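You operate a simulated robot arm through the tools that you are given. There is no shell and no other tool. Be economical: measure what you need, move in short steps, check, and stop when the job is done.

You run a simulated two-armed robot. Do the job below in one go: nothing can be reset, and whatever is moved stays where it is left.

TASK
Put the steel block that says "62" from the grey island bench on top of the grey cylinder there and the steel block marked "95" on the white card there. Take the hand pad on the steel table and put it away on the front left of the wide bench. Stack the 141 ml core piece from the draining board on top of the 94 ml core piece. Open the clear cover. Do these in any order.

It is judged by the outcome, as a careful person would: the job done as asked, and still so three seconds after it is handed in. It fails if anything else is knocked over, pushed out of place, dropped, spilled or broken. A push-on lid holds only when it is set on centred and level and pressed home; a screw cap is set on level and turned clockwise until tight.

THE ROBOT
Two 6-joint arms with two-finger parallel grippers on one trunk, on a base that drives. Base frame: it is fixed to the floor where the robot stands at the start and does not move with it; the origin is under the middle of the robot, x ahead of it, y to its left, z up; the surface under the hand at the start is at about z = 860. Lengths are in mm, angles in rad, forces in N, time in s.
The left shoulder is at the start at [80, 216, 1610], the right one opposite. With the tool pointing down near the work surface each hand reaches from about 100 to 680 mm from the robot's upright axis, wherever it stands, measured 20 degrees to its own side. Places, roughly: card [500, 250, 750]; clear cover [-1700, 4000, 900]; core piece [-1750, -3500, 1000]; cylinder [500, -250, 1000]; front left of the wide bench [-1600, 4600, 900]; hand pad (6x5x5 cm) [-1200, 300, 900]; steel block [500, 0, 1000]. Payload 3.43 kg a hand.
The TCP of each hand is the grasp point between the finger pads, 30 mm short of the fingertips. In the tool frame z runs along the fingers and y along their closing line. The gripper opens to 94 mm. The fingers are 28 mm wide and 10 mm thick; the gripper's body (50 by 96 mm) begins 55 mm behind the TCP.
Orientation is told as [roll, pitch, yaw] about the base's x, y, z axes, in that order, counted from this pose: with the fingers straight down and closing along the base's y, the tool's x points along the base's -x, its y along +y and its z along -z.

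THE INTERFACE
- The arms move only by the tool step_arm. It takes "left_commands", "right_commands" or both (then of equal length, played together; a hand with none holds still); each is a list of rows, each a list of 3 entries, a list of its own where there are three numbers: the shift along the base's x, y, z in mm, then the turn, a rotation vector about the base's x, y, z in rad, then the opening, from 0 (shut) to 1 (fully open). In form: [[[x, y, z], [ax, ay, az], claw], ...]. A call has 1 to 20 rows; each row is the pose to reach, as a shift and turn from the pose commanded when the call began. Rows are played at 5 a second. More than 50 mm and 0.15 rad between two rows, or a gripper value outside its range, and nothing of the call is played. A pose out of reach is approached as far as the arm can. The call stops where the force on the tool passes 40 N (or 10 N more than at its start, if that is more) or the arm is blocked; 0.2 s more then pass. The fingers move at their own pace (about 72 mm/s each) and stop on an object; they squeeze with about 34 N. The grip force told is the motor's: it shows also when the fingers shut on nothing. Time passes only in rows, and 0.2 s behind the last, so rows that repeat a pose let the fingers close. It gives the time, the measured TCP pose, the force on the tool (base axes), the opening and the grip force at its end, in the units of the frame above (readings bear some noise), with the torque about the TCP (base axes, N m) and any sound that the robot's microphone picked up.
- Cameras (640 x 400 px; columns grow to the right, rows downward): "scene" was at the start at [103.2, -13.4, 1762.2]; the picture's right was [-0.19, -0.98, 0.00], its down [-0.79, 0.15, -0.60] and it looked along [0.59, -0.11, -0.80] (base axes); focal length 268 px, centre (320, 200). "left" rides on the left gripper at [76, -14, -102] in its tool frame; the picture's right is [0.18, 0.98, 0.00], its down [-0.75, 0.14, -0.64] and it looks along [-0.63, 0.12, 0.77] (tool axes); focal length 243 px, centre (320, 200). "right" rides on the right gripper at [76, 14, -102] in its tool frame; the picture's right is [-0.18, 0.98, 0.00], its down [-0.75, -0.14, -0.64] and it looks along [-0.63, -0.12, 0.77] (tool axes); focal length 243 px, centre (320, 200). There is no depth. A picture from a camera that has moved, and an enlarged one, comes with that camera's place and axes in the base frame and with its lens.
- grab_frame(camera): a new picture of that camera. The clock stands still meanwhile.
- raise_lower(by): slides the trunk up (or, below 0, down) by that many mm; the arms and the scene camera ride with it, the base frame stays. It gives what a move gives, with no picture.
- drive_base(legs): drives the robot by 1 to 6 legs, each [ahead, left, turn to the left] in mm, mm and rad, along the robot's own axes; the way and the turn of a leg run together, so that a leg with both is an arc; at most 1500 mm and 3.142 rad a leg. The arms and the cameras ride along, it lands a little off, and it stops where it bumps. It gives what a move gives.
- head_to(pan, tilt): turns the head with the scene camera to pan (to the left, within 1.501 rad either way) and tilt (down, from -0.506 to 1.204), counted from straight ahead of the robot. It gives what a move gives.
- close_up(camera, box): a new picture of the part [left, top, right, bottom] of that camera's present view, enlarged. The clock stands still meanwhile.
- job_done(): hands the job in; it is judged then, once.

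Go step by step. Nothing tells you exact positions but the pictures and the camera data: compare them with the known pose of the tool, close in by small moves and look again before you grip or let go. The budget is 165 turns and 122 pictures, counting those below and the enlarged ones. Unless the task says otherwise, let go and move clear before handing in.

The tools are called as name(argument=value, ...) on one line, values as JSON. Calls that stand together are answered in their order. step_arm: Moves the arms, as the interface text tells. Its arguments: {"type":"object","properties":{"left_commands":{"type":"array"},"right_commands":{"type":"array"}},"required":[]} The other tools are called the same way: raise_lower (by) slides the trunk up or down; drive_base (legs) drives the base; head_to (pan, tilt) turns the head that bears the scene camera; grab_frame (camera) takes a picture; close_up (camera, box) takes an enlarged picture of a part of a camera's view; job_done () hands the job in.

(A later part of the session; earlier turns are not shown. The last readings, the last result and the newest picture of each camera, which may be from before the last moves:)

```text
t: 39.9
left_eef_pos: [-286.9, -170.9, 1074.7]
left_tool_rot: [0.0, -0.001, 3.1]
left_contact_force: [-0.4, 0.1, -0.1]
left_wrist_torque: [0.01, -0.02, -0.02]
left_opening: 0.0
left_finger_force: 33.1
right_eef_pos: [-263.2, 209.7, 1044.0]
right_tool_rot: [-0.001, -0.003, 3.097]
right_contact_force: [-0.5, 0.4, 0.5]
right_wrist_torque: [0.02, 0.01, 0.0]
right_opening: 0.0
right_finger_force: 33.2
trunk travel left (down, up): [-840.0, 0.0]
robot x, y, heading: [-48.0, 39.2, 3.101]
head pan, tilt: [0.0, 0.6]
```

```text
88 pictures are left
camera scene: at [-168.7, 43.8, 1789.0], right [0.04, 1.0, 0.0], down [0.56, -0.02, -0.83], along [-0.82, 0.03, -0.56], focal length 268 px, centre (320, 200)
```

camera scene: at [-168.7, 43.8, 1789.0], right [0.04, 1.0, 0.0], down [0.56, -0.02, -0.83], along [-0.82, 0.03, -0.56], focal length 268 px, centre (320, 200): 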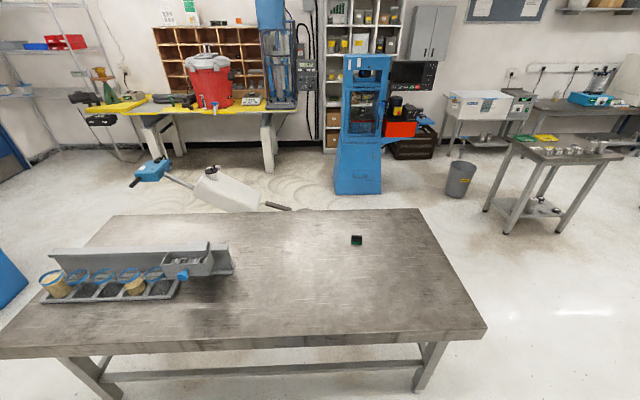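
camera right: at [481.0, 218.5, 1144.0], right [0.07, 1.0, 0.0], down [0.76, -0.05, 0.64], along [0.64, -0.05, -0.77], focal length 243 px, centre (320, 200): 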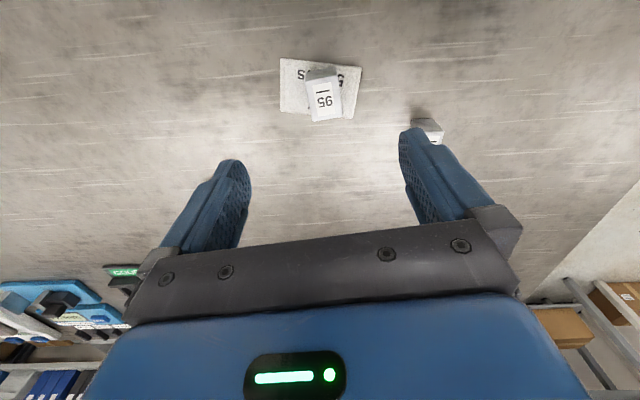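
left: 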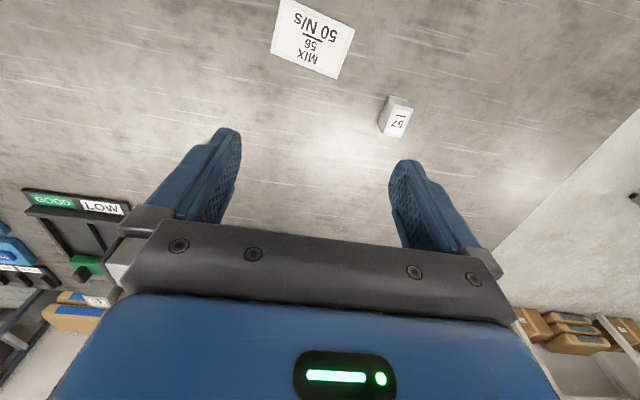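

The green hand pad is near [-1135,257]; the table's near edge is about x=-645. I'll drive up to that edge, lower the trunk for longer reach, and look closer.

drive_base(legs=[[0, 0, 0.04], [320, 0, 0]])

head_to(pan=-0.2, tilt=0.8)

grab_frame(camera="scene")

close_up(camera="scene", box=[280, 80, 400, 180])

```text
t: 42.4
left_eef_pos: [-587.1, -179.5, 1075.0]
left_tool_rot: [0.0, -0.003, 3.14]
left_contact_force: [0.7, 0.0, -0.6]
left_wrist_torque: [-0.03, 0.0, -0.01]
left_opening: 0.0
left_finger_force: 33.7
right_eef_pos: [-577.1, 203.2, 1045.2]
right_tool_rot: [-0.002, -0.005, 3.136]
right_contact_force: [-0.1, -0.6, -0.8]
right_wrist_torque: [0.0, 0.04, 0.03]
right_opening: 0.0
right_finger_force: 32.5
trunk travel left (down, up): [-840.0, 0.0]
robot x, y, heading: [-364.0, 37.7, 3.136]
head pan, tilt: [0.0, 0.6]
```

```text
t: 43.1
left_eef_pos: [-588.1, -179.7, 1074.8]
left_tool_rot: [0.001, -0.001, 3.139]
left_contact_force: [-0.1, 0.0, 0.0]
left_wrist_torque: [0.0, 0.01, 0.02]
left_opening: 0.0
left_finger_force: 33.1
right_eef_pos: [-579.8, 201.9, 1045.2]
right_tool_rot: [-0.002, -0.004, 3.138]
right_contact_force: [-0.6, -0.6, 0.2]
right_wrist_torque: [0.02, -0.03, -0.02]
right_opening: 0.1
right_finger_force: 33.3
trunk travel left (down, up): [-840.0, 0.0]
robot x, y, heading: [-362.3, 38.7, 3.141]
head pan, tilt: [-0.201, 0.799]
```

```text
87 pictures are left
camera scene: at [-469.1, 55.6, 1772.3], right [0.2, 0.98, 0.0], down [0.7, -0.14, -0.7], along [-0.68, 0.14, -0.72], focal length 268 px, centre (320, 200)
```

scene: 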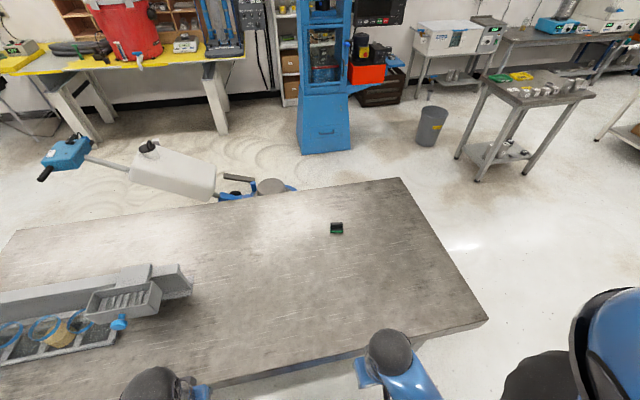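

```text
4.00 times, centred on (340, 130) of scene
camera zoom: at [-469.1, 55.6, 1772.3], right [0.2, 0.98, 0.0], down [0.7, -0.14, -0.7], along [-0.68, 0.14, -0.72], focal length 1070 px, centre (240, 480)
```

zoom: 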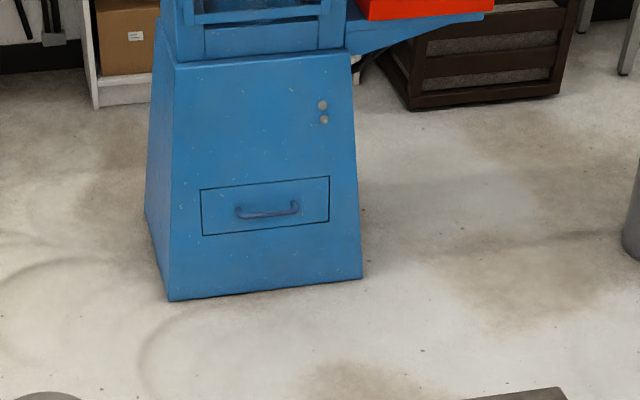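

The pad is at about [-1138,265,880]. I'll extend the right hand toward it at height.

step_arm(right_commands=[[[-45, 8, 0], [0, 0, 0], 1], [[-90, 16, 0], [0, 0, 0], 1], [[-135, 24, 0], [0, 0, 0], 1], [[-180, 32, 0], [0, 0, 0], 1], [[-225, 40, 0], [0, 0, 0], 1], [[-270, 48, 0], [0, 0, 0], 1], [[-315, 56, 0], [0, 0, 0], 1], [[-360, 60, 0], [0, 0, 0], 1], [[-400, 62, 0], [0, 0, 0], 1], [[-430, 62, 0], [0, 0, 0], 1]])

raise_lower(by=-100)

grab_frame(camera="right")

grab_frame(camera="scene")

```text
t: 45.3
left_eef_pos: [-590.7, -179.7, 1074.0]
left_tool_rot: [0.0, 0.003, 3.14]
left_contact_force: [-0.6, -0.1, 0.0]
left_wrist_torque: [-0.02, -0.03, 0.01]
left_opening: 0.1
left_finger_force: 33.3
right_eef_pos: [-1012.3, 263.9, 1041.3]
right_tool_rot: [0.0, -0.002, 3.138]
right_contact_force: [-0.1, -0.6, 0.1]
right_wrist_torque: [0.01, -0.02, 0.01]
right_opening: 94.0
right_finger_force: 0.1
trunk travel left (down, up): [-840.0, 0.0]
robot x, y, heading: [-361.1, 41.4, 3.143]
head pan, tilt: [-0.201, 0.799]
```

```text
t: 46.7
left_eef_pos: [-590.0, -179.7, 974.4]
left_tool_rot: [0.0, 0.001, 3.139]
left_contact_force: [0.7, -0.4, 0.1]
left_wrist_torque: [0.03, 0.03, -0.01]
left_opening: 0.2
left_finger_force: 33.0
right_eef_pos: [-1011.2, 264.0, 941.9]
right_tool_rot: [-0.001, -0.003, 3.138]
right_contact_force: [-0.1, -1.0, 0.2]
right_wrist_torque: [0.02, -0.02, 0.02]
right_opening: 94.1
right_finger_force: 0.1
trunk travel left (down, up): [-740.0, 100.0]
robot x, y, heading: [-361.3, 40.7, 3.142]
head pan, tilt: [-0.201, 0.799]
```

```text
85 pictures are left
camera right: at [-934.0, 249.5, 1045.1], right [-0.19, -0.98, 0.0], down [-0.75, 0.14, 0.64], along [-0.63, 0.12, -0.76], focal length 243 px, centre (320, 200)
```

right: 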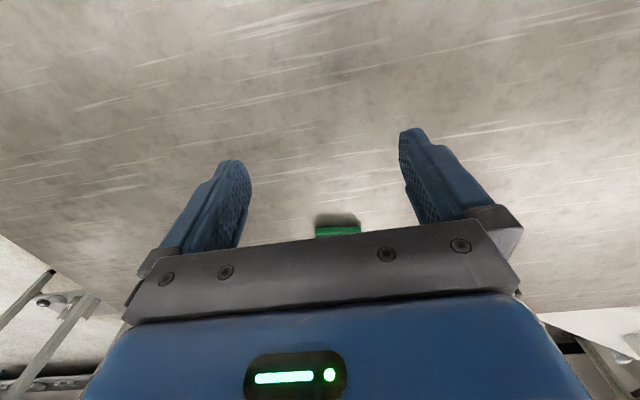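

```text
84 pictures are left
camera scene: at [-470.6, 55.7, 1672.2], right [0.2, 0.98, 0.0], down [0.7, -0.14, -0.7], along [-0.68, 0.14, -0.72], focal length 268 px, centre (320, 200)
```

scene: 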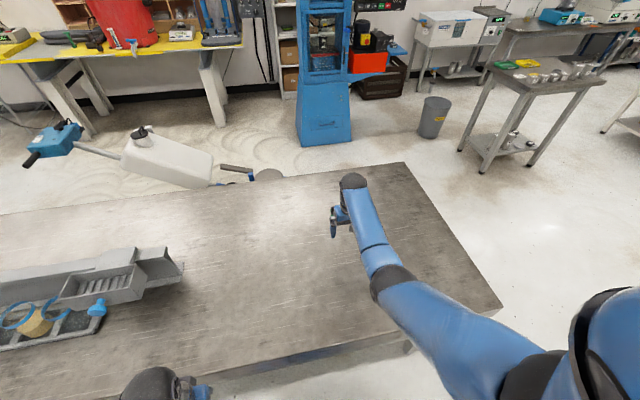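

The pad lies farther ahead under the hand. I'll raise the hand, lower the trunk another 100, and then extend.

step_arm(right_commands=[[[-20, 0, 40], [0, 0, 0], 1], [[-40, 0, 80], [0, 0, 0], 1], [[-50, 0, 100], [0, 0, 0], 1]])

raise_lower(by=-80)

grab_frame(camera="right")

```text
t: 47.5
left_eef_pos: [-590.7, -180.8, 975.6]
left_tool_rot: [0.002, 0.0, 3.14]
left_contact_force: [-0.4, 0.1, 0.2]
left_wrist_torque: [-0.03, 0.03, -0.01]
left_opening: 0.0
left_finger_force: 33.0
right_eef_pos: [-1060.8, 265.4, 1042.1]
right_tool_rot: [-0.002, -0.003, 3.14]
right_contact_force: [0.5, -0.5, -0.4]
right_wrist_torque: [-0.05, 0.0, -0.01]
right_opening: 93.8
right_finger_force: 0.1
trunk travel left (down, up): [-740.0, 100.0]
robot x, y, heading: [-364.1, 37.8, 3.141]
head pan, tilt: [-0.201, 0.799]
```

```text
t: 48.6
left_eef_pos: [-589.8, -178.9, 894.7]
left_tool_rot: [-0.001, 0.0, 3.14]
left_contact_force: [-0.1, 0.3, -1.1]
left_wrist_torque: [-0.01, -0.02, 0.02]
left_opening: 0.1
left_finger_force: 33.3
right_eef_pos: [-1061.3, 264.7, 963.0]
right_tool_rot: [-0.001, -0.004, 3.139]
right_contact_force: [0.2, 0.1, 0.2]
right_wrist_torque: [-0.01, 0.02, 0.02]
right_opening: 94.0
right_finger_force: 0.0
trunk travel left (down, up): [-660.0, 180.0]
robot x, y, heading: [-366.3, 38.9, 3.136]
head pan, tilt: [-0.201, 0.799]
```

```text
83 pictures are left
camera right: at [-983.9, 250.8, 1064.7], right [-0.19, -0.98, 0.0], down [-0.75, 0.14, 0.64], along [-0.63, 0.12, -0.76], focal length 243 px, centre (320, 200)
```

right: 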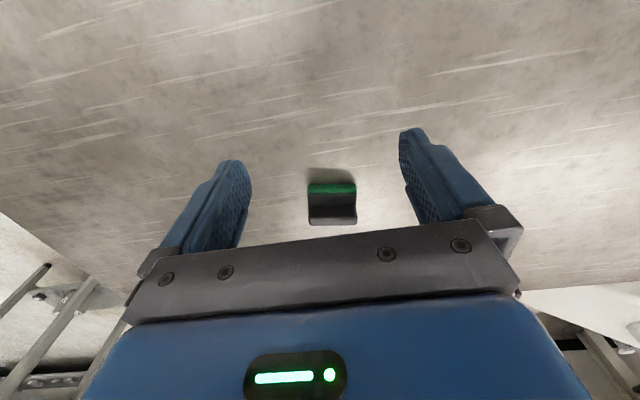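

Zooming on the pad to see its shape.

close_up(camera="right", box=[280, 150, 380, 240])

step_arm(right_commands=[[[-25, 0, 0], [0, 0, 0], 1], [[-50, 0, 10], [0, 0, 0], 1], [[-68, 0, 10], [0, 0, 0], 1], [[-68, 0, 10], [0, 0, 0], 1]])

grab_frame(camera="right")

close_up(camera="right", box=[270, 70, 370, 160])

```text
4.44 times, centred on (330, 195) of right
camera zoom: at [-983.9, 250.8, 1064.7], right [-0.19, -0.98, 0.0], down [-0.75, 0.14, 0.64], along [-0.63, 0.12, -0.76], focal length 1078 px, centre (276, 222)
```

zoom: 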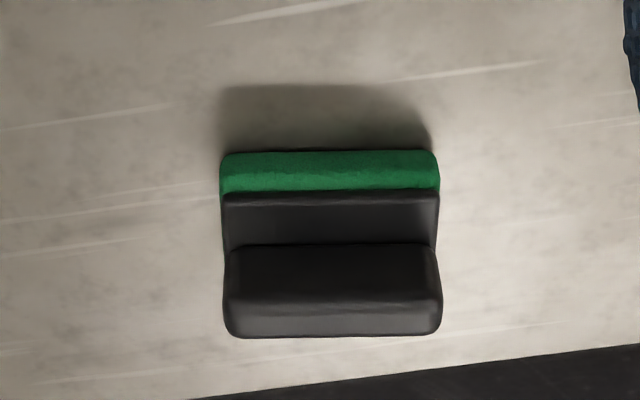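

```text
t: 49.6
left_eef_pos: [-589.5, -179.6, 894.3]
left_tool_rot: [-0.001, 0.001, 3.141]
left_contact_force: [-0.1, -0.3, -0.1]
left_wrist_torque: [-0.01, 0.0, 0.02]
left_opening: 0.0
left_finger_force: 33.4
right_eef_pos: [-1109.4, 266.3, 974.1]
right_tool_rot: [-0.003, -0.004, 3.139]
right_contact_force: [-0.1, -1.0, 0.2]
right_wrist_torque: [0.02, -0.03, -0.01]
right_opening: 94.1
right_finger_force: 0.0
right hand out of reach, approached as far as the arm can: row 2, 3, 4
trunk travel left (down, up): [-660.0, 180.0]
robot x, y, heading: [-363.5, 40.3, 3.14]
head pan, tilt: [-0.201, 0.799]
```

```text
81 pictures are left
camera right: at [-1032.1, 252.1, 1076.8], right [-0.19, -0.98, 0.0], down [-0.75, 0.14, 0.64], along [-0.63, 0.12, -0.76], focal length 243 px, centre (320, 200)
```

right: 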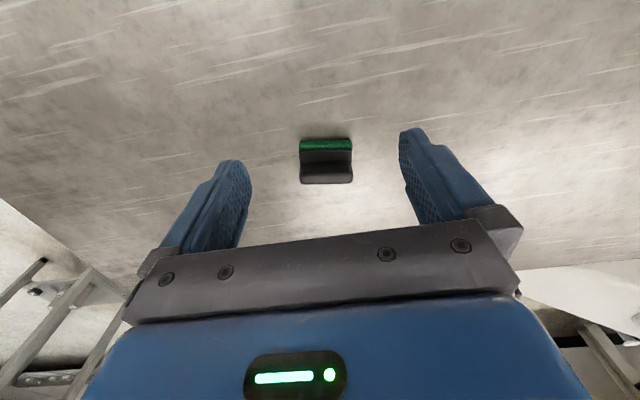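

```text
4.44 times, centred on (320, 115) of right
camera zoom: at [-1032.1, 252.1, 1076.8], right [-0.19, -0.98, 0.0], down [-0.75, 0.14, 0.64], along [-0.63, 0.12, -0.76], focal length 1078 px, centre (320, 578)
```

zoom: 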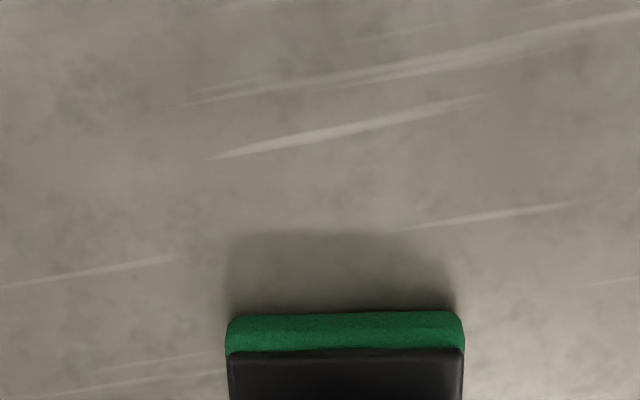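

The pad is turned by about -0.16 rad and is slightly beyond comfortable reach. I'll look down to see how much clearance the base has at the table edge.

head_to(pan=0, tilt=1.2)

grab_frame(camera="scene")

```text
t: 50.5
left_eef_pos: [-588.8, -180.5, 893.0]
left_tool_rot: [0.001, 0.002, 3.14]
left_contact_force: [0.3, -0.7, -0.7]
left_wrist_torque: [0.01, -0.03, -0.03]
left_opening: 0.0
left_finger_force: 32.4
right_eef_pos: [-1109.2, 266.1, 974.2]
right_tool_rot: [-0.004, -0.003, 3.138]
right_contact_force: [0.3, -0.4, -0.8]
right_wrist_torque: [0.01, 0.0, 0.0]
right_opening: 93.8
right_finger_force: 0.0
trunk travel left (down, up): [-660.0, 180.0]
robot x, y, heading: [-359.8, 42.0, 3.136]
head pan, tilt: [0.0, 1.201]
```

```text
79 pictures are left
camera scene: at [-447.3, 39.5, 1564.4], right [0.0, 1.0, 0.0], down [0.93, 0.0, -0.36], along [-0.36, 0.0, -0.93], focal length 268 px, centre (320, 200)
```

scene: 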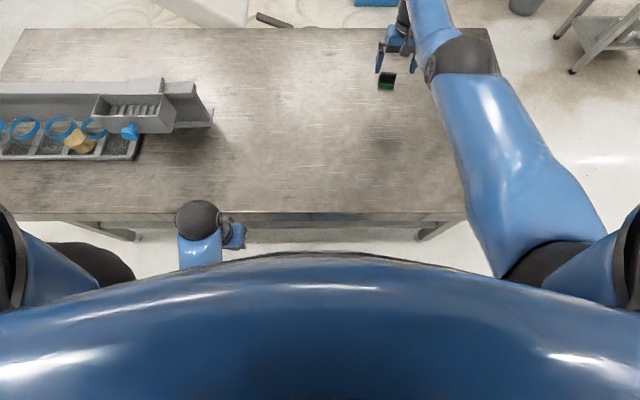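

There's enough clearance; the edge is nearer x=-684. I'll drive 40 mm ahead and zoom in on the pad.

drive_base(legs=[[40, 0, 0]])

grab_frame(camera="right")

close_up(camera="scene", box=[350, 40, 430, 110])

```text
t: 51.4
left_eef_pos: [-623.3, -179.8, 896.7]
left_tool_rot: [0.0, -0.004, 3.141]
left_contact_force: [0.2, 0.4, -0.2]
left_wrist_torque: [0.0, 0.04, -0.01]
left_opening: 0.0
left_finger_force: 33.1
right_eef_pos: [-1142.0, 266.3, 980.4]
right_tool_rot: [-0.001, -0.01, 3.136]
right_contact_force: [1.2, 0.7, 0.9]
right_wrist_torque: [0.01, 0.09, 0.04]
right_opening: 93.8
right_finger_force: 0.1
trunk travel left (down, up): [-660.0, 180.0]
robot x, y, heading: [-403.3, 36.1, 3.141]
head pan, tilt: [0.0, 1.201]
```

```text
78 pictures are left
camera right: at [-1064.1, 252.2, 1082.3], right [-0.19, -0.98, 0.0], down [-0.75, 0.14, 0.65], along [-0.64, 0.12, -0.76], focal length 243 px, centre (320, 200)
```

right: 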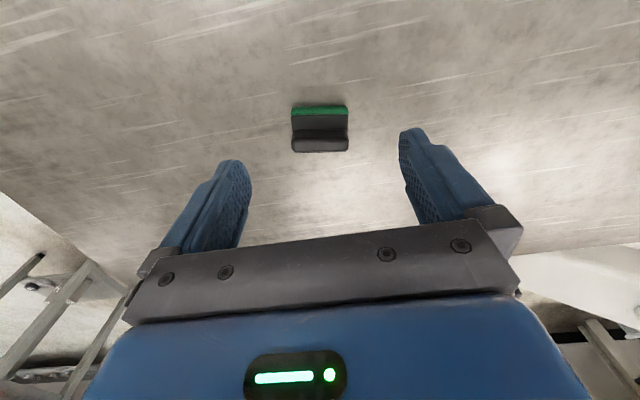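

```text
5.71 times, centred on (390, 75) of scene
camera zoom: at [-475.9, 39.6, 1565.2], right [0.0, 1.0, 0.0], down [0.93, 0.0, -0.37], along [-0.37, 0.0, -0.93], focal length 1528 px, centre (-80, 914)
```

zoom: 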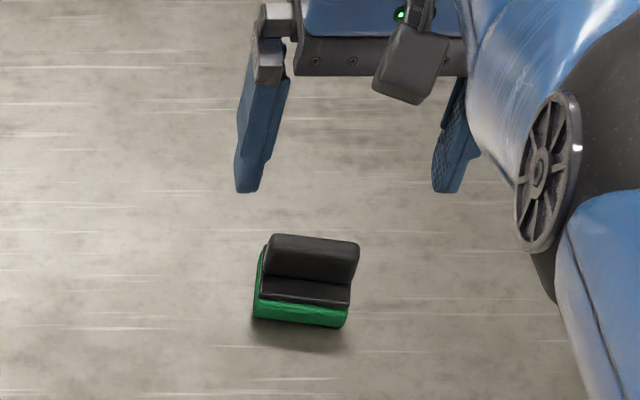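

Triangulating gives the table at z≈842 and the pad centre at about [-1171,271], turned -0.163. I need more reach: tuck the left hand back, raise the right hand, and lower the trunk in stages.

step_arm(right_commands=[[[20, 0, 40], [0, 0, 0], 1], [[35, 0, 80], [0, 0, 0], 1], [[40, 0, 120], [0, 0, 0], 1], [[40, 0, 120], [0, 0, 0], 1]], left_commands=[[[20, 0, 0], [0, 0, 0], 0], [[40, 0, 0], [0, 0, 0], 0], [[60, 0, 0], [0, 0, 0], 0], [[60, 0, 0], [0, 0, 0], 0]])

raise_lower(by=-130)

```text
t: 52.4
left_eef_pos: [-579.1, -179.5, 871.6]
left_tool_rot: [0.0, 0.004, 3.138]
left_contact_force: [0.1, 0.4, 0.2]
left_wrist_torque: [-0.02, 0.01, -0.01]
left_opening: 0.0
left_finger_force: 32.9
left hand out of reach, approached as far as the arm can: row 1, 2, 3, 4
right_eef_pos: [-1122.6, 267.6, 1087.4]
right_tool_rot: [-0.001, 0.001, 3.136]
right_contact_force: [-0.5, 0.9, -0.4]
right_wrist_torque: [-0.03, 0.0, -0.06]
right_opening: 94.1
right_finger_force: 0.1
right hand out of reach, approached as far as the arm can: row 3, 4
trunk travel left (down, up): [-660.0, 180.0]
robot x, y, heading: [-403.1, 37.4, 3.138]
head pan, tilt: [0.0, 1.201]
```

```text
t: 54.0
left_eef_pos: [-576.8, -180.2, 742.1]
left_tool_rot: [-0.001, 0.001, 3.14]
left_contact_force: [-0.3, -0.6, -0.3]
left_wrist_torque: [0.01, 0.01, 0.0]
left_opening: 0.0
left_finger_force: 33.1
right_eef_pos: [-1121.2, 266.5, 958.5]
right_tool_rot: [-0.001, -0.004, 3.136]
right_contact_force: [0.3, 0.0, 0.4]
right_wrist_torque: [-0.01, -0.02, 0.01]
right_opening: 94.4
right_finger_force: 0.0
trunk travel left (down, up): [-530.0, 310.0]
robot x, y, heading: [-400.1, 42.0, 3.142]
head pan, tilt: [0.0, 1.201]
```

I'll test how far the arm reaches from here with the yaw correction.

step_arm(right_commands=[[[-20, 3, 0], [0, 0, -0.08], 1], [[-40, 5, -10], [0, 0, -0.163], 1], [[-50, 5, -20], [0, 0, -0.163], 1], [[-50, 5, -20], [0, 0, -0.163], 1]])

grab_frame(camera="right")

```text
t: 55.0
left_eef_pos: [-578.0, -180.2, 741.9]
left_tool_rot: [0.001, 0.001, 3.139]
left_contact_force: [-0.3, 0.1, 0.0]
left_wrist_torque: [-0.02, 0.02, 0.0]
left_opening: 0.0
left_finger_force: 33.0
right_eef_pos: [-1164.0, 273.1, 943.4]
right_tool_rot: [-0.002, -0.003, 2.976]
right_contact_force: [-0.7, 0.3, -0.2]
right_wrist_torque: [0.04, 0.01, 0.05]
right_opening: 94.0
right_finger_force: 0.1
right hand out of reach, approached as far as the arm can: row 3, 4
trunk travel left (down, up): [-530.0, 310.0]
robot x, y, heading: [-403.8, 39.4, 3.144]
head pan, tilt: [0.0, 1.201]
```

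```text
76 pictures are left
camera right: at [-1089.7, 245.7, 1045.9], right [-0.35, -0.94, 0.0], down [-0.72, 0.26, 0.65], along [-0.61, 0.22, -0.76], focal length 243 px, centre (320, 200)
```

right: 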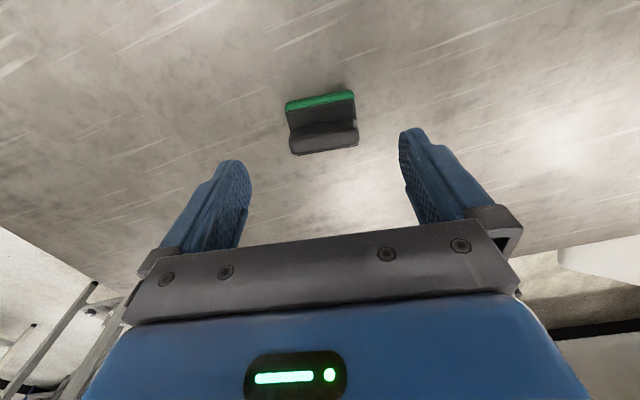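

The pad is centred between the fingers. I'll descend to about 884 and see.

step_arm(right_commands=[[[0, 0, -20], [0, 0, 0], 1], [[0, 0, -40], [0, 0, 0], 1], [[0, 0, -58], [0, 0, 0], 1], [[0, 0, -58], [0, 0, 0], 1]])

grab_frame(camera="right")

close_up(camera="scene", box=[350, 20, 430, 90])

```text
t: 56.0
left_eef_pos: [-577.6, -179.1, 741.3]
left_tool_rot: [0.002, 0.0, 3.14]
left_contact_force: [0.1, 0.3, -0.1]
left_wrist_torque: [0.0, 0.02, 0.0]
left_opening: 0.2
left_finger_force: 33.1
right_eef_pos: [-1154.9, 271.5, 888.3]
right_tool_rot: [-0.002, -0.003, 2.973]
right_contact_force: [-0.2, 1.3, -0.2]
right_wrist_torque: [0.0, 0.0, 0.03]
right_opening: 94.0
right_finger_force: 0.0
right hand out of reach, approached as far as the arm can: row 2, 3, 4
trunk travel left (down, up): [-530.0, 310.0]
robot x, y, heading: [-400.6, 43.1, 3.141]
head pan, tilt: [0.0, 1.201]
```

```text
75 pictures are left
camera right: at [-1081.8, 244.7, 989.9], right [-0.35, -0.94, 0.0], down [-0.72, 0.26, 0.64], along [-0.6, 0.22, -0.76], focal length 243 px, centre (320, 200)
```

right: 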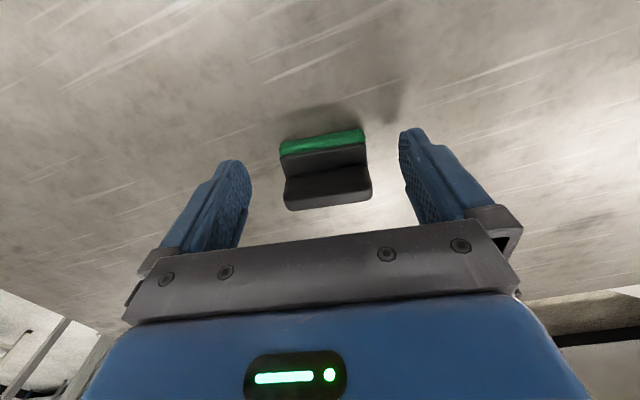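

```text
5.71 times, centred on (390, 55) of scene
camera zoom: at [-486.6, 39.7, 1434.4], right [0.0, 1.0, 0.0], down [0.93, 0.0, -0.36], along [-0.36, 0.0, -0.93], focal length 1528 px, centre (-80, 1029)
```

zoom: 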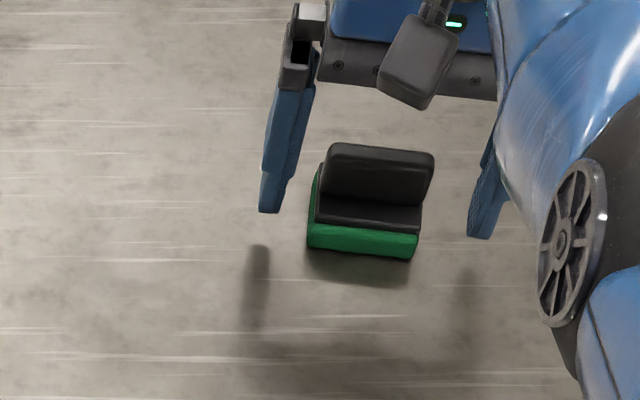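

The arm is at its reach limit about 12 mm short of the pad centre. I'll drive 14 mm ahead and re-check.

drive_base(legs=[[14, 0, 0]])

step_arm(right_commands=[[[0, 0, 0], [0, 0, 0], 1]])

grab_frame(camera="right")

```text
t: 56.7
left_eef_pos: [-588.9, -179.5, 742.9]
left_tool_rot: [0.001, -0.001, 3.138]
left_contact_force: [0.8, 0.4, 0.0]
left_wrist_torque: [0.01, 0.02, 0.0]
left_opening: 0.0
left_finger_force: 32.8
right_eef_pos: [-1166.9, 271.3, 889.9]
right_tool_rot: [0.0, -0.005, 2.972]
right_contact_force: [0.8, -0.4, 0.2]
right_wrist_torque: [0.02, 0.04, -0.03]
right_opening: 94.1
right_finger_force: 0.0
trunk travel left (down, up): [-530.0, 310.0]
robot x, y, heading: [-413.3, 40.1, 3.137]
head pan, tilt: [0.0, 1.201]
```

```text
t: 57.1
left_eef_pos: [-591.1, -180.9, 742.2]
left_tool_rot: [-0.001, 0.001, 3.14]
left_contact_force: [-0.1, -0.3, -0.6]
left_wrist_torque: [0.03, 0.0, 0.0]
left_opening: 0.3
left_finger_force: 32.8
right_eef_pos: [-1169.3, 271.9, 886.7]
right_tool_rot: [-0.002, -0.005, 2.973]
right_contact_force: [0.7, 0.1, -0.2]
right_wrist_torque: [0.03, 0.0, 0.02]
right_opening: 93.7
right_finger_force: 0.0
trunk travel left (down, up): [-530.0, 310.0]
robot x, y, heading: [-415.1, 38.9, 3.139]
head pan, tilt: [0.0, 1.201]
```

```text
73 pictures are left
camera right: at [-1095.8, 245.0, 989.8], right [-0.35, -0.94, 0.0], down [-0.72, 0.26, 0.64], along [-0.6, 0.22, -0.76], focal length 243 px, centre (320, 200)
```

right: 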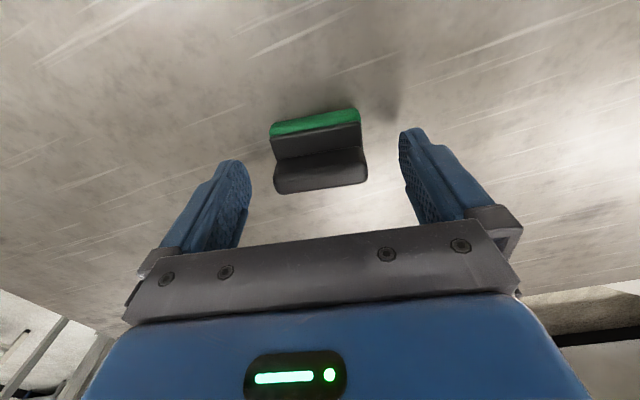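

Positioned well. Closing the gripper.

step_arm(right_commands=[[[0, 0, 0], [0, 0, 0], 0.5], [[0, 0, 0], [0, 0, 0], 0], [[0, 0, 0], [0, 0, 0], 0], [[0, 0, 0], [0, 0, 0], 0]])

grab_frame(camera="right")

```text
t: 58.1
left_eef_pos: [-590.8, -178.6, 741.6]
left_tool_rot: [-0.001, 0.002, 3.138]
left_contact_force: [0.1, 0.5, 0.2]
left_wrist_torque: [0.01, -0.02, 0.01]
left_opening: 0.0
left_finger_force: 32.9
right_eef_pos: [-1168.1, 271.7, 887.9]
right_tool_rot: [-0.003, -0.004, 2.974]
right_contact_force: [-0.2, 1.5, 1.0]
right_wrist_torque: [0.05, -0.02, 0.03]
right_opening: 53.5
right_finger_force: 34.1
trunk travel left (down, up): [-530.0, 310.0]
robot x, y, heading: [-413.3, 44.8, 3.142]
head pan, tilt: [0.0, 1.201]
```

```text
72 pictures are left
camera right: at [-1095.4, 245.0, 989.9], right [-0.35, -0.94, 0.0], down [-0.72, 0.26, 0.64], along [-0.6, 0.22, -0.76], focal length 243 px, centre (320, 200)
```

right: 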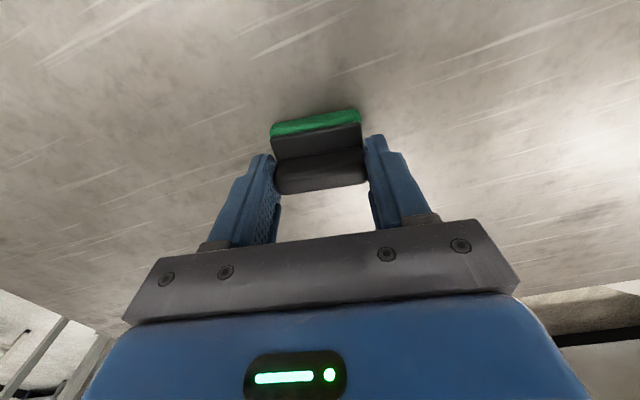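

Gripped (53.5 mm). Raising the trunk fully lifts the pad; then I'll retract the arm.

raise_lower(by=310)

step_arm(right_commands=[[[40, 0, -14], [0, 0, 0.02], 0], [[80, -5, -28], [0, 0, 0.04], 0], [[120, -10, -42], [0, 0, 0.06], 0], [[160, -15, -56], [0, 0, 0.08], 0], [[200, -20, -70], [0, 0, 0.1], 0], [[240, -25, -84], [0, 0, 0.12], 0], [[280, -30, -98], [0, 0, 0.14], 0], [[320, -35, -112], [0, 0, 0.163], 0], [[360, -40, -126], [0, 0, 0.163], 0], [[400, -50, -140], [0, 0, 0.163], 0], [[440, -60, -150], [0, 0, 0.163], 0], [[480, -60, -150], [0, 0, 0.163], 0], [[510, -60, -150], [0, 0, 0.163], 0]])

head_to(pan=-1.3, tilt=0.5)

grab_frame(camera="scene")

```text
t: 61.2
left_eef_pos: [-590.7, -180.3, 1052.4]
left_tool_rot: [-0.001, 0.001, 3.137]
left_contact_force: [-0.2, -0.1, 0.7]
left_wrist_torque: [0.02, 0.04, -0.01]
left_opening: 0.0
left_finger_force: 33.3
right_eef_pos: [-1168.8, 270.8, 1196.7]
right_tool_rot: [-0.001, -0.003, 2.974]
right_contact_force: [0.6, 0.1, -1.0]
right_wrist_torque: [-0.01, -0.02, 0.0]
right_opening: 53.5
right_finger_force: 34.2
trunk travel left (down, up): [-840.0, 0.0]
robot x, y, heading: [-413.0, 36.8, 3.14]
head pan, tilt: [0.0, 1.201]
```

```text
t: 64.0
left_eef_pos: [-589.9, -180.2, 1053.2]
left_tool_rot: [0.001, 0.001, 3.14]
left_contact_force: [-0.7, 0.5, 0.5]
left_wrist_torque: [0.0, 0.02, 0.0]
left_opening: 0.1
left_finger_force: 33.6
right_eef_pos: [-657.5, 211.6, 1046.4]
right_tool_rot: [0.0, -0.006, 3.137]
right_contact_force: [-0.2, -0.3, -0.5]
right_wrist_torque: [-0.01, 0.02, 0.04]
right_opening: 53.5
right_finger_force: 34.2
right hand out of reach, approached as far as the arm can: row 3, 4, 5, 6, 7, 8, 9, 10
trunk travel left (down, up): [-840.0, 0.0]
robot x, y, heading: [-415.9, 39.8, 3.14]
head pan, tilt: [0.0, 1.201]
```

```text
t: 65.5
left_eef_pos: [-590.5, -179.9, 1052.1]
left_tool_rot: [-0.001, 0.001, 3.138]
left_contact_force: [-0.4, -0.5, 0.0]
left_wrist_torque: [0.0, 0.0, -0.02]
left_opening: 0.2
left_finger_force: 33.1
right_eef_pos: [-658.2, 212.1, 1046.7]
right_tool_rot: [-0.001, -0.003, 3.136]
right_contact_force: [-0.2, 0.0, 0.4]
right_wrist_torque: [-0.01, 0.0, 0.0]
right_opening: 53.5
right_finger_force: 33.5
trunk travel left (down, up): [-840.0, 0.0]
robot x, y, heading: [-414.3, 39.8, 3.136]
head pan, tilt: [-1.3, 0.499]
```

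```text
71 pictures are left
camera scene: at [-468.2, 127.5, 1798.1], right [0.96, 0.27, 0.0], down [0.13, -0.46, -0.88], along [-0.23, 0.85, -0.48], focal length 268 px, centre (320, 200)
```

scene: 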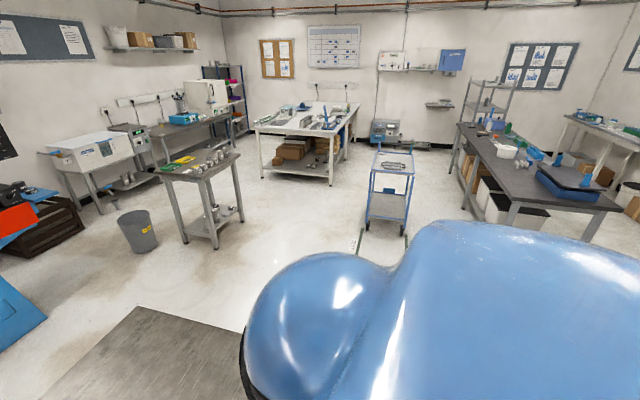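

The wide bench lies at roughly x -2200..-1150, y 3300..5600. I'll drive around the steel table, past the cart, stop short of the bench and look.

drive_base(legs=[[-130, 0, 0], [0, 0, -1.57], [1200, 0, 0], [0, 850, 0], [1000, 0, 0]])

head_to(pan=0.15, tilt=0.45)

grab_frame(camera="scene")

```text
t: 85.1
left_eef_pos: [-1348.7, 2412.4, 1051.7]
left_tool_rot: [0.0, 0.001, 1.569]
left_contact_force: [0.6, -0.5, -0.1]
left_wrist_torque: [-0.02, -0.01, -0.01]
left_opening: 0.0
left_finger_force: 32.3
right_eef_pos: [-955.3, 2479.1, 1045.7]
right_tool_rot: [-0.003, -0.003, 1.567]
right_contact_force: [-0.4, -0.3, -0.5]
right_wrist_torque: [-0.01, -0.02, -0.01]
right_opening: 53.4
right_finger_force: 33.5
trunk travel left (down, up): [-840.0, 0.0]
robot x, y, heading: [-1129.3, 2239.5, 1.567]
head pan, tilt: [-1.3, 0.499]
```

```text
t: 86.7
left_eef_pos: [-1347.0, 2412.9, 1052.4]
left_tool_rot: [-0.001, 0.001, 1.567]
left_contact_force: [0.3, -0.3, -0.4]
left_wrist_torque: [-0.01, 0.0, 0.01]
left_opening: 0.0
left_finger_force: 33.1
right_eef_pos: [-956.0, 2481.5, 1046.1]
right_tool_rot: [-0.002, -0.003, 1.566]
right_contact_force: [-0.6, -0.4, -1.2]
right_wrist_torque: [0.01, -0.02, 0.01]
right_opening: 53.6
right_finger_force: 33.6
trunk travel left (down, up): [-840.0, 0.0]
robot x, y, heading: [-1127.6, 2233.5, 1.572]
head pan, tilt: [0.15, 0.45]
```

```text
70 pictures are left
camera scene: at [-1142.5, 2358.0, 1802.6], right [0.99, 0.15, 0.0], down [0.06, -0.43, -0.9], along [-0.13, 0.89, -0.44], focal length 268 px, centre (320, 200)
```

scene: 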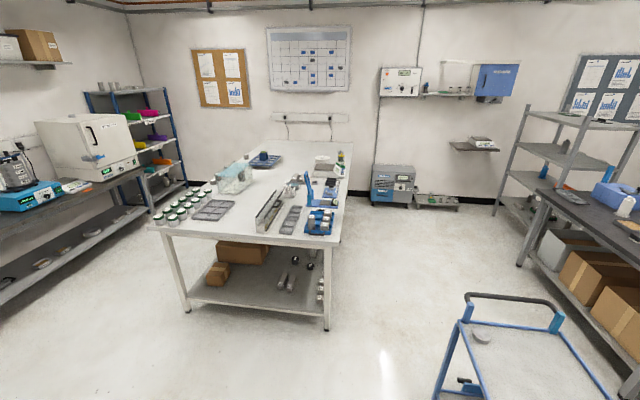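

I'll zoom in to see the items on the wide bench.

close_up(camera="scene", box=[140, 130, 370, 260])

```text
2.78 times, centred on (255, 195) of scene
camera zoom: at [-1142.5, 2358.0, 1802.6], right [0.99, 0.15, 0.0], down [0.06, -0.43, -0.9], along [-0.13, 0.89, -0.44], focal length 744 px, centre (501, 214)
```

zoom: 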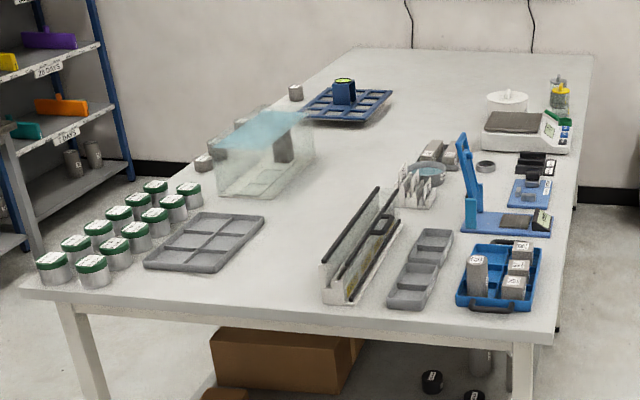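

The clear cover with a black handle is near [-1700,4000] and the "front left" region near [-1600,4600] must be reached from the bench's +x side. I'll check the gap between the bench corner and the cart.

drive_base(legs=[[500, -150, 0]])

head_to(pan=-0.2, tilt=0.75)

grab_frame(camera="scene")

```text
t: 89.7
left_eef_pos: [-1196.6, 2911.1, 1052.4]
left_tool_rot: [0.0, 0.001, 1.568]
left_contact_force: [0.4, 0.6, 0.6]
left_wrist_torque: [0.04, -0.01, -0.01]
left_opening: 0.5
left_finger_force: 32.7
right_eef_pos: [-805.7, 2979.9, 1046.4]
right_tool_rot: [-0.002, -0.005, 1.566]
right_contact_force: [-0.4, 0.1, -1.3]
right_wrist_torque: [-0.02, -0.02, -0.03]
right_opening: 53.5
right_finger_force: 34.3
trunk travel left (down, up): [-840.0, 0.0]
robot x, y, heading: [-974.3, 2736.3, 1.57]
head pan, tilt: [0.15, 0.45]
```

```text
t: 90.5
left_eef_pos: [-1198.4, 2912.6, 1051.8]
left_tool_rot: [0.0, 0.002, 1.569]
left_contact_force: [-0.6, 0.6, 0.3]
left_wrist_torque: [-0.02, 0.02, 0.0]
left_opening: 0.2
left_finger_force: 32.2
right_eef_pos: [-805.3, 2981.1, 1046.3]
right_tool_rot: [-0.003, -0.003, 1.565]
right_contact_force: [0.0, -0.1, -0.4]
right_wrist_torque: [-0.03, -0.02, -0.03]
right_opening: 53.4
right_finger_force: 34.4
trunk travel left (down, up): [-840.0, 0.0]
robot x, y, heading: [-979.6, 2732.5, 1.572]
head pan, tilt: [-0.201, 0.75]
```

```text
68 pictures are left
camera scene: at [-961.6, 2848.4, 1776.2], right [0.98, -0.2, 0.0], down [-0.14, -0.67, -0.73], along [0.15, 0.72, -0.68], focal length 268 px, centre (320, 200)
```

scene: 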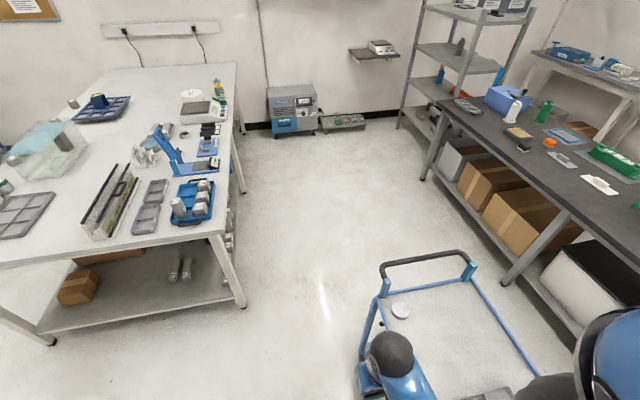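

The gap is about 690 mm diagonally, and I can pass through it. I'll drive to the +x side of the bench, turn to face it, and look.

drive_base(legs=[[565, 0, 0], [300, -90, 0], [800, 0, 0], [0, 0, 1.57]])

head_to(pan=0, tilt=0.75)

grab_frame(camera="scene")

```text
t: 103.2
left_eef_pos: [-1053.4, 4166.1, 1052.5]
left_tool_rot: [-0.001, 0.001, -3.103]
left_contact_force: [0.3, 0.6, -0.2]
left_wrist_torque: [0.01, -0.01, -0.03]
left_opening: 0.0
left_finger_force: 33.1
right_eef_pos: [-1138.6, 4554.7, 1045.6]
right_tool_rot: [-0.001, -0.004, -3.102]
right_contact_force: [0.4, -0.1, -0.9]
right_wrist_torque: [-0.01, -0.02, -0.02]
right_opening: 53.3
right_finger_force: 33.6
trunk travel left (down, up): [-840.0, 0.0]
robot x, y, heading: [-883.8, 4390.9, -3.102]
head pan, tilt: [-0.201, 0.75]
```

```text
t: 104.0
left_eef_pos: [-1054.4, 4166.9, 1051.8]
left_tool_rot: [-0.001, 0.002, -3.102]
left_contact_force: [-0.4, 0.0, 0.2]
left_wrist_torque: [0.0, 0.0, 0.02]
left_opening: 0.2
left_finger_force: 32.8
right_eef_pos: [-1138.6, 4555.9, 1047.3]
right_tool_rot: [-0.002, -0.003, -3.103]
right_contact_force: [0.6, 0.3, -0.4]
right_wrist_torque: [0.0, 0.0, -0.01]
right_opening: 53.5
right_finger_force: 34.1
trunk travel left (down, up): [-840.0, 0.0]
robot x, y, heading: [-890.4, 4390.9, -3.103]
head pan, tilt: [0.0, 0.75]
```

```text
67 pictures are left
camera scene: at [-998.9, 4388.6, 1776.1], right [-0.04, 1.0, 0.0], down [0.68, 0.03, -0.73], along [-0.73, -0.03, -0.68], focal length 268 px, centre (320, 200)
```

scene: 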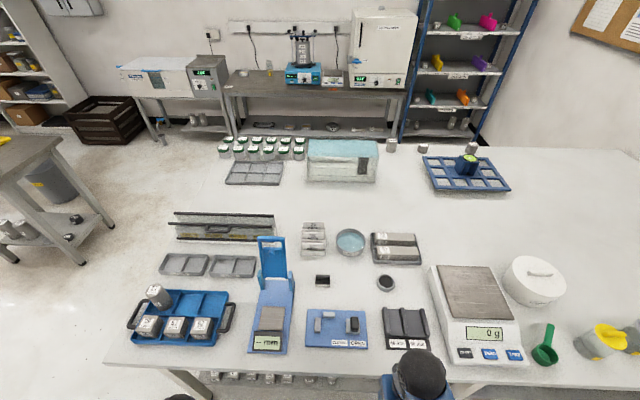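

Labels face me, so this +x side is the front and the left is toward -y. There's a free spot around [-1580,4510] between the dish, the small black items and the plate. I'll square up, move 50 mm closer, then extend with the pad.

drive_base(legs=[[0, 0, -0.039], [50, 0, 0]])

step_arm(right_commands=[[[-45, -5, 0], [0, 0, 0], 0], [[-90, -10, 0], [0, 0, 0], 0], [[-135, -15, 0], [0, 0, 0], 0], [[-180, -20, 0], [0, 0, 0], 0], [[-225, -25, 0], [0, 0, 0], 0], [[-270, -30, 0], [0, 0, 0], 0], [[-310, -40, 0], [0, 0, 0], 0], [[-340, -45, 0], [0, 0, 0], 0], [[-340, -45, 0], [0, 0, 0], 0]])

grab_frame(camera="right")

grab_frame(camera="scene")

```text
t: 105.3
left_eef_pos: [-1100.5, 4172.8, 1052.8]
left_tool_rot: [-0.001, -0.008, -3.139]
left_contact_force: [0.5, -0.3, -0.3]
left_wrist_torque: [-0.01, 0.08, 0.0]
left_opening: 0.0
left_finger_force: 33.2
right_eef_pos: [-1171.3, 4564.1, 1048.7]
right_tool_rot: [-0.002, -0.012, -3.142]
right_contact_force: [-0.4, 1.3, -0.5]
right_wrist_torque: [-0.02, 0.11, 0.04]
right_opening: 53.5
right_finger_force: 33.4
trunk travel left (down, up): [-840.0, 0.0]
robot x, y, heading: [-933.7, 4393.3, -3.138]
head pan, tilt: [0.0, 0.75]
```

```text
t: 107.3
left_eef_pos: [-1109.8, 4173.9, 1051.6]
left_tool_rot: [0.0, 0.004, -3.139]
left_contact_force: [-0.9, 0.3, 0.8]
left_wrist_torque: [0.01, 0.02, 0.01]
left_opening: 0.1
left_finger_force: 33.1
right_eef_pos: [-1520.8, 4519.0, 1045.1]
right_tool_rot: [0.0, -0.005, -3.141]
right_contact_force: [0.0, 0.3, -0.7]
right_wrist_torque: [-0.02, 0.02, 0.01]
right_opening: 52.8
right_finger_force: 34.6
right hand out of reach, approached as far as the arm can: row 3
trunk travel left (down, up): [-840.0, 0.0]
robot x, y, heading: [-934.1, 4393.3, -3.14]
head pan, tilt: [0.0, 0.75]
```

```text
66 pictures are left
camera right: at [-1444.0, 4504.7, 1148.4], right [-0.18, -0.98, 0.0], down [-0.75, 0.14, 0.64], along [-0.63, 0.12, -0.76], focal length 243 px, centre (320, 200)
```

right: 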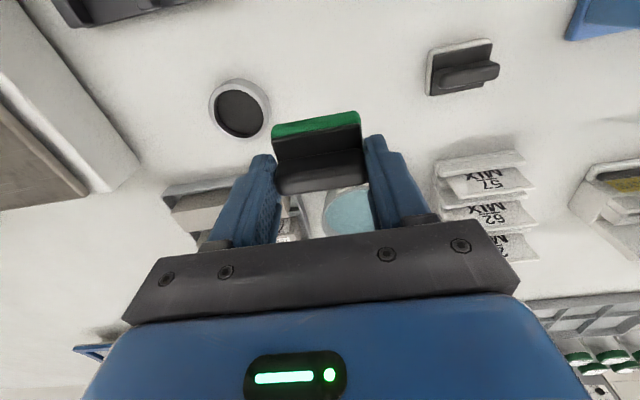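

```text
65 pictures are left
camera scene: at [-1047.0, 4392.9, 1776.2], right [0.0, 1.0, 0.0], down [0.68, 0.0, -0.73], along [-0.73, 0.0, -0.68], focal length 268 px, centre (320, 200)
```

scene: 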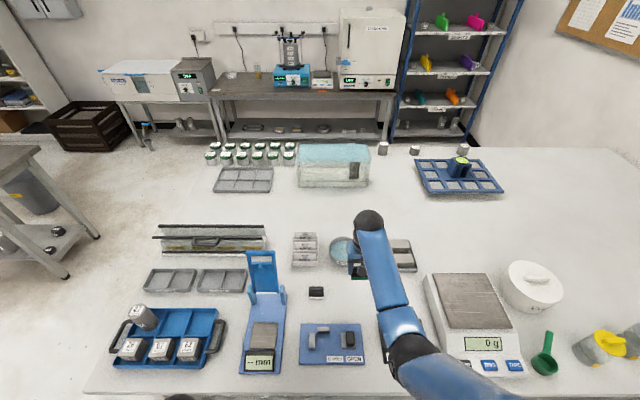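

Neighbours located: ring at [-1527,4615], dish at [-1707,4510], black item at [-1530,4369]. I'll move to [-1583,4508] and descend.

step_arm(right_commands=[[[-30, -6, 0], [0, 0, 0], 0], [[-62, -11, -20], [0, 0, 0], 0], [[-62, -11, -60], [0, 0, 0], 0], [[-62, -11, -100], [0, 0, 0], 0], [[-62, -11, -130], [0, 0, 0], 0], [[-62, -11, -130], [0, 0, 0], 0]])

grab_frame(camera="right")

```text
t: 108.7
left_eef_pos: [-1110.7, 4173.1, 1052.5]
left_tool_rot: [0.0, 0.004, -3.143]
left_contact_force: [0.0, -0.4, -0.4]
left_wrist_torque: [-0.01, -0.01, -0.02]
left_opening: 0.2
left_finger_force: 33.2
right_eef_pos: [-1573.9, 4510.9, 921.9]
right_tool_rot: [-0.002, -0.003, -3.141]
right_contact_force: [-0.3, -0.5, -0.2]
right_wrist_torque: [0.0, 0.01, -0.01]
right_opening: 52.8
right_finger_force: 34.1
right hand out of reach, approached as far as the arm can: row 5, 6
trunk travel left (down, up): [-840.0, 0.0]
robot x, y, heading: [-934.2, 4392.5, -3.137]
head pan, tilt: [0.0, 0.75]
```

```text
64 pictures are left
camera right: at [-1496.4, 4496.6, 1024.1], right [-0.18, -0.98, 0.0], down [-0.75, 0.14, 0.64], along [-0.63, 0.12, -0.76], focal length 243 px, centre (320, 200)
```

right: 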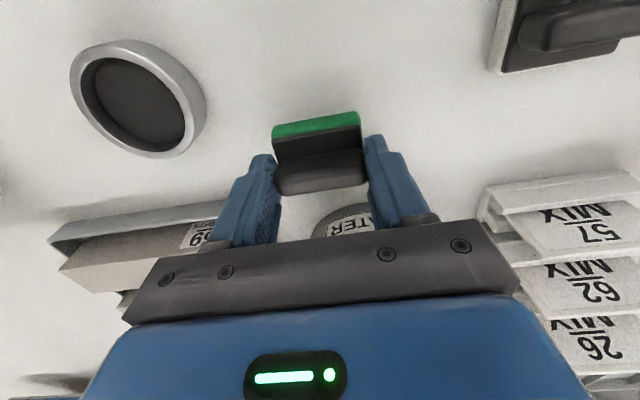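

I'm just above the bench at the reach limit. I'll lower the trunk slightly, then feel for contact.

raise_lower(by=-14)

step_arm(right_commands=[[[4, 0, -2], [0, 0, 0], 0], [[6, 0, -4], [0, 0, 0], 0], [[6, 0, -6], [0, 0, 0], 0], [[6, 0, -8], [0, 0, 0], 0], [[6, 0, -8], [0, 0, 0], 0]])

```text
t: 109.3
left_eef_pos: [-1108.5, 4172.6, 1038.4]
left_tool_rot: [0.001, 0.003, -3.139]
left_contact_force: [-0.2, 0.3, -0.1]
left_wrist_torque: [0.01, 0.06, -0.01]
left_opening: 0.0
left_finger_force: 33.5
right_eef_pos: [-1573.0, 4510.3, 908.9]
right_tool_rot: [-0.002, -0.005, -3.14]
right_contact_force: [-0.5, -0.1, 7.8]
right_wrist_torque: [-0.08, -0.15, 0.01]
right_opening: 52.8
right_finger_force: 34.1
trunk travel left (down, up): [-826.0, 14.0]
robot x, y, heading: [-934.8, 4392.1, -3.138]
head pan, tilt: [0.0, 0.75]
```

```text
t: 110.2
left_eef_pos: [-1108.6, 4171.8, 1038.2]
left_tool_rot: [0.0, 0.002, -3.141]
left_contact_force: [0.1, -0.2, 0.7]
left_wrist_torque: [0.0, -0.02, -0.01]
left_opening: 0.0
left_finger_force: 32.8
right_eef_pos: [-1572.0, 4510.0, 908.4]
right_tool_rot: [0.001, -0.016, -3.142]
right_contact_force: [8.5, 0.6, 19.1]
right_wrist_torque: [-0.02, -0.82, 0.01]
right_opening: 53.0
right_finger_force: 34.3
trunk travel left (down, up): [-826.0, 14.0]
robot x, y, heading: [-936.3, 4390.6, -3.136]
head pan, tilt: [0.0, 0.75]
stopped in row 4 (right hand): the force on the tool passed its limit at 43 N (the readings are from after the stop); the commanded pose is now the measured one
```

In contact with the bench. Ease off, release, and rise.

step_arm(right_commands=[[[0, 0, 1.5], [0, 0.01, 0], 0], [[0, 0, 1.5], [0, 0.01, 0], 0.8], [[0, 0, 1.5], [0, 0.01, 0], 1], [[0, 0, 20], [0, 0.01, 0], 1], [[5, 0, 60], [0, 0.01, 0], 1], [[10, 0, 100], [0, 0.01, 0], 1], [[20, 0, 135], [0, 0.01, 0], 1]])

grab_frame(camera="right")

```text
t: 111.8
left_eef_pos: [-1109.5, 4172.8, 1038.4]
left_tool_rot: [0.0, 0.002, -3.139]
left_contact_force: [-0.4, 0.1, 1.1]
left_wrist_torque: [0.0, 0.0, -0.02]
left_opening: 0.0
left_finger_force: 32.9
right_eef_pos: [-1553.0, 4509.4, 1041.3]
right_tool_rot: [0.0, -0.024, 3.141]
right_contact_force: [0.7, 0.5, -0.1]
right_wrist_torque: [0.0, 0.02, 0.02]
right_opening: 94.0
right_finger_force: 0.0
trunk travel left (down, up): [-826.0, 14.0]
robot x, y, heading: [-932.5, 4394.6, -3.139]
head pan, tilt: [0.0, 0.75]
```

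```text
63 pictures are left
camera right: at [-1473.4, 4495.7, 1142.2], right [-0.18, -0.98, 0.0], down [-0.74, 0.14, 0.66], along [-0.65, 0.12, -0.75], focal length 243 px, centre (320, 200)
```

right: 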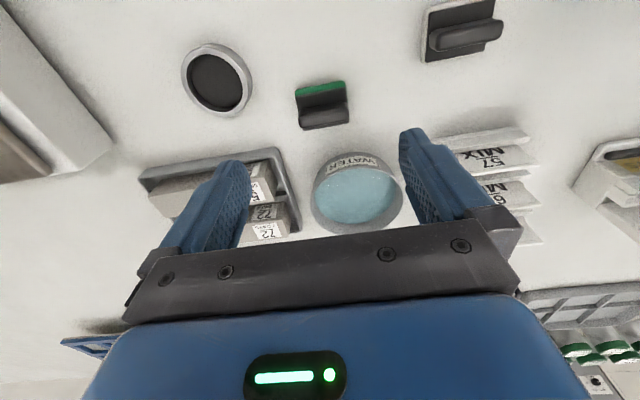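

The pad stands on the bench. Next, the clear cover; zooming in.

close_up(camera="scene", box=[140, 200, 290, 290])

```text
4.27 times, centred on (215, 245) of scene
camera zoom: at [-1046.5, 4392.4, 1762.2], right [0.0, 1.0, 0.0], down [0.68, 0.0, -0.73], along [-0.73, 0.0, -0.68], focal length 1141 px, centre (768, 8)
```

zoom: 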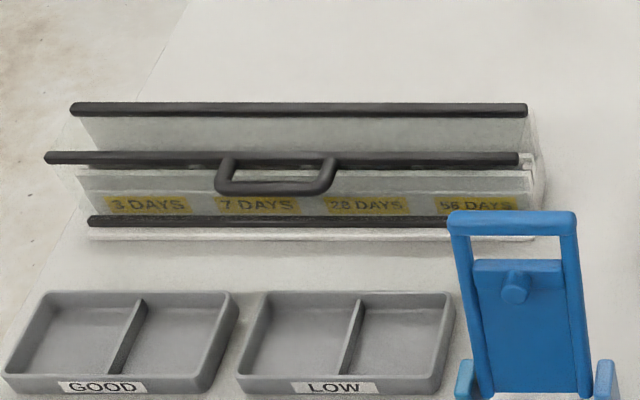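

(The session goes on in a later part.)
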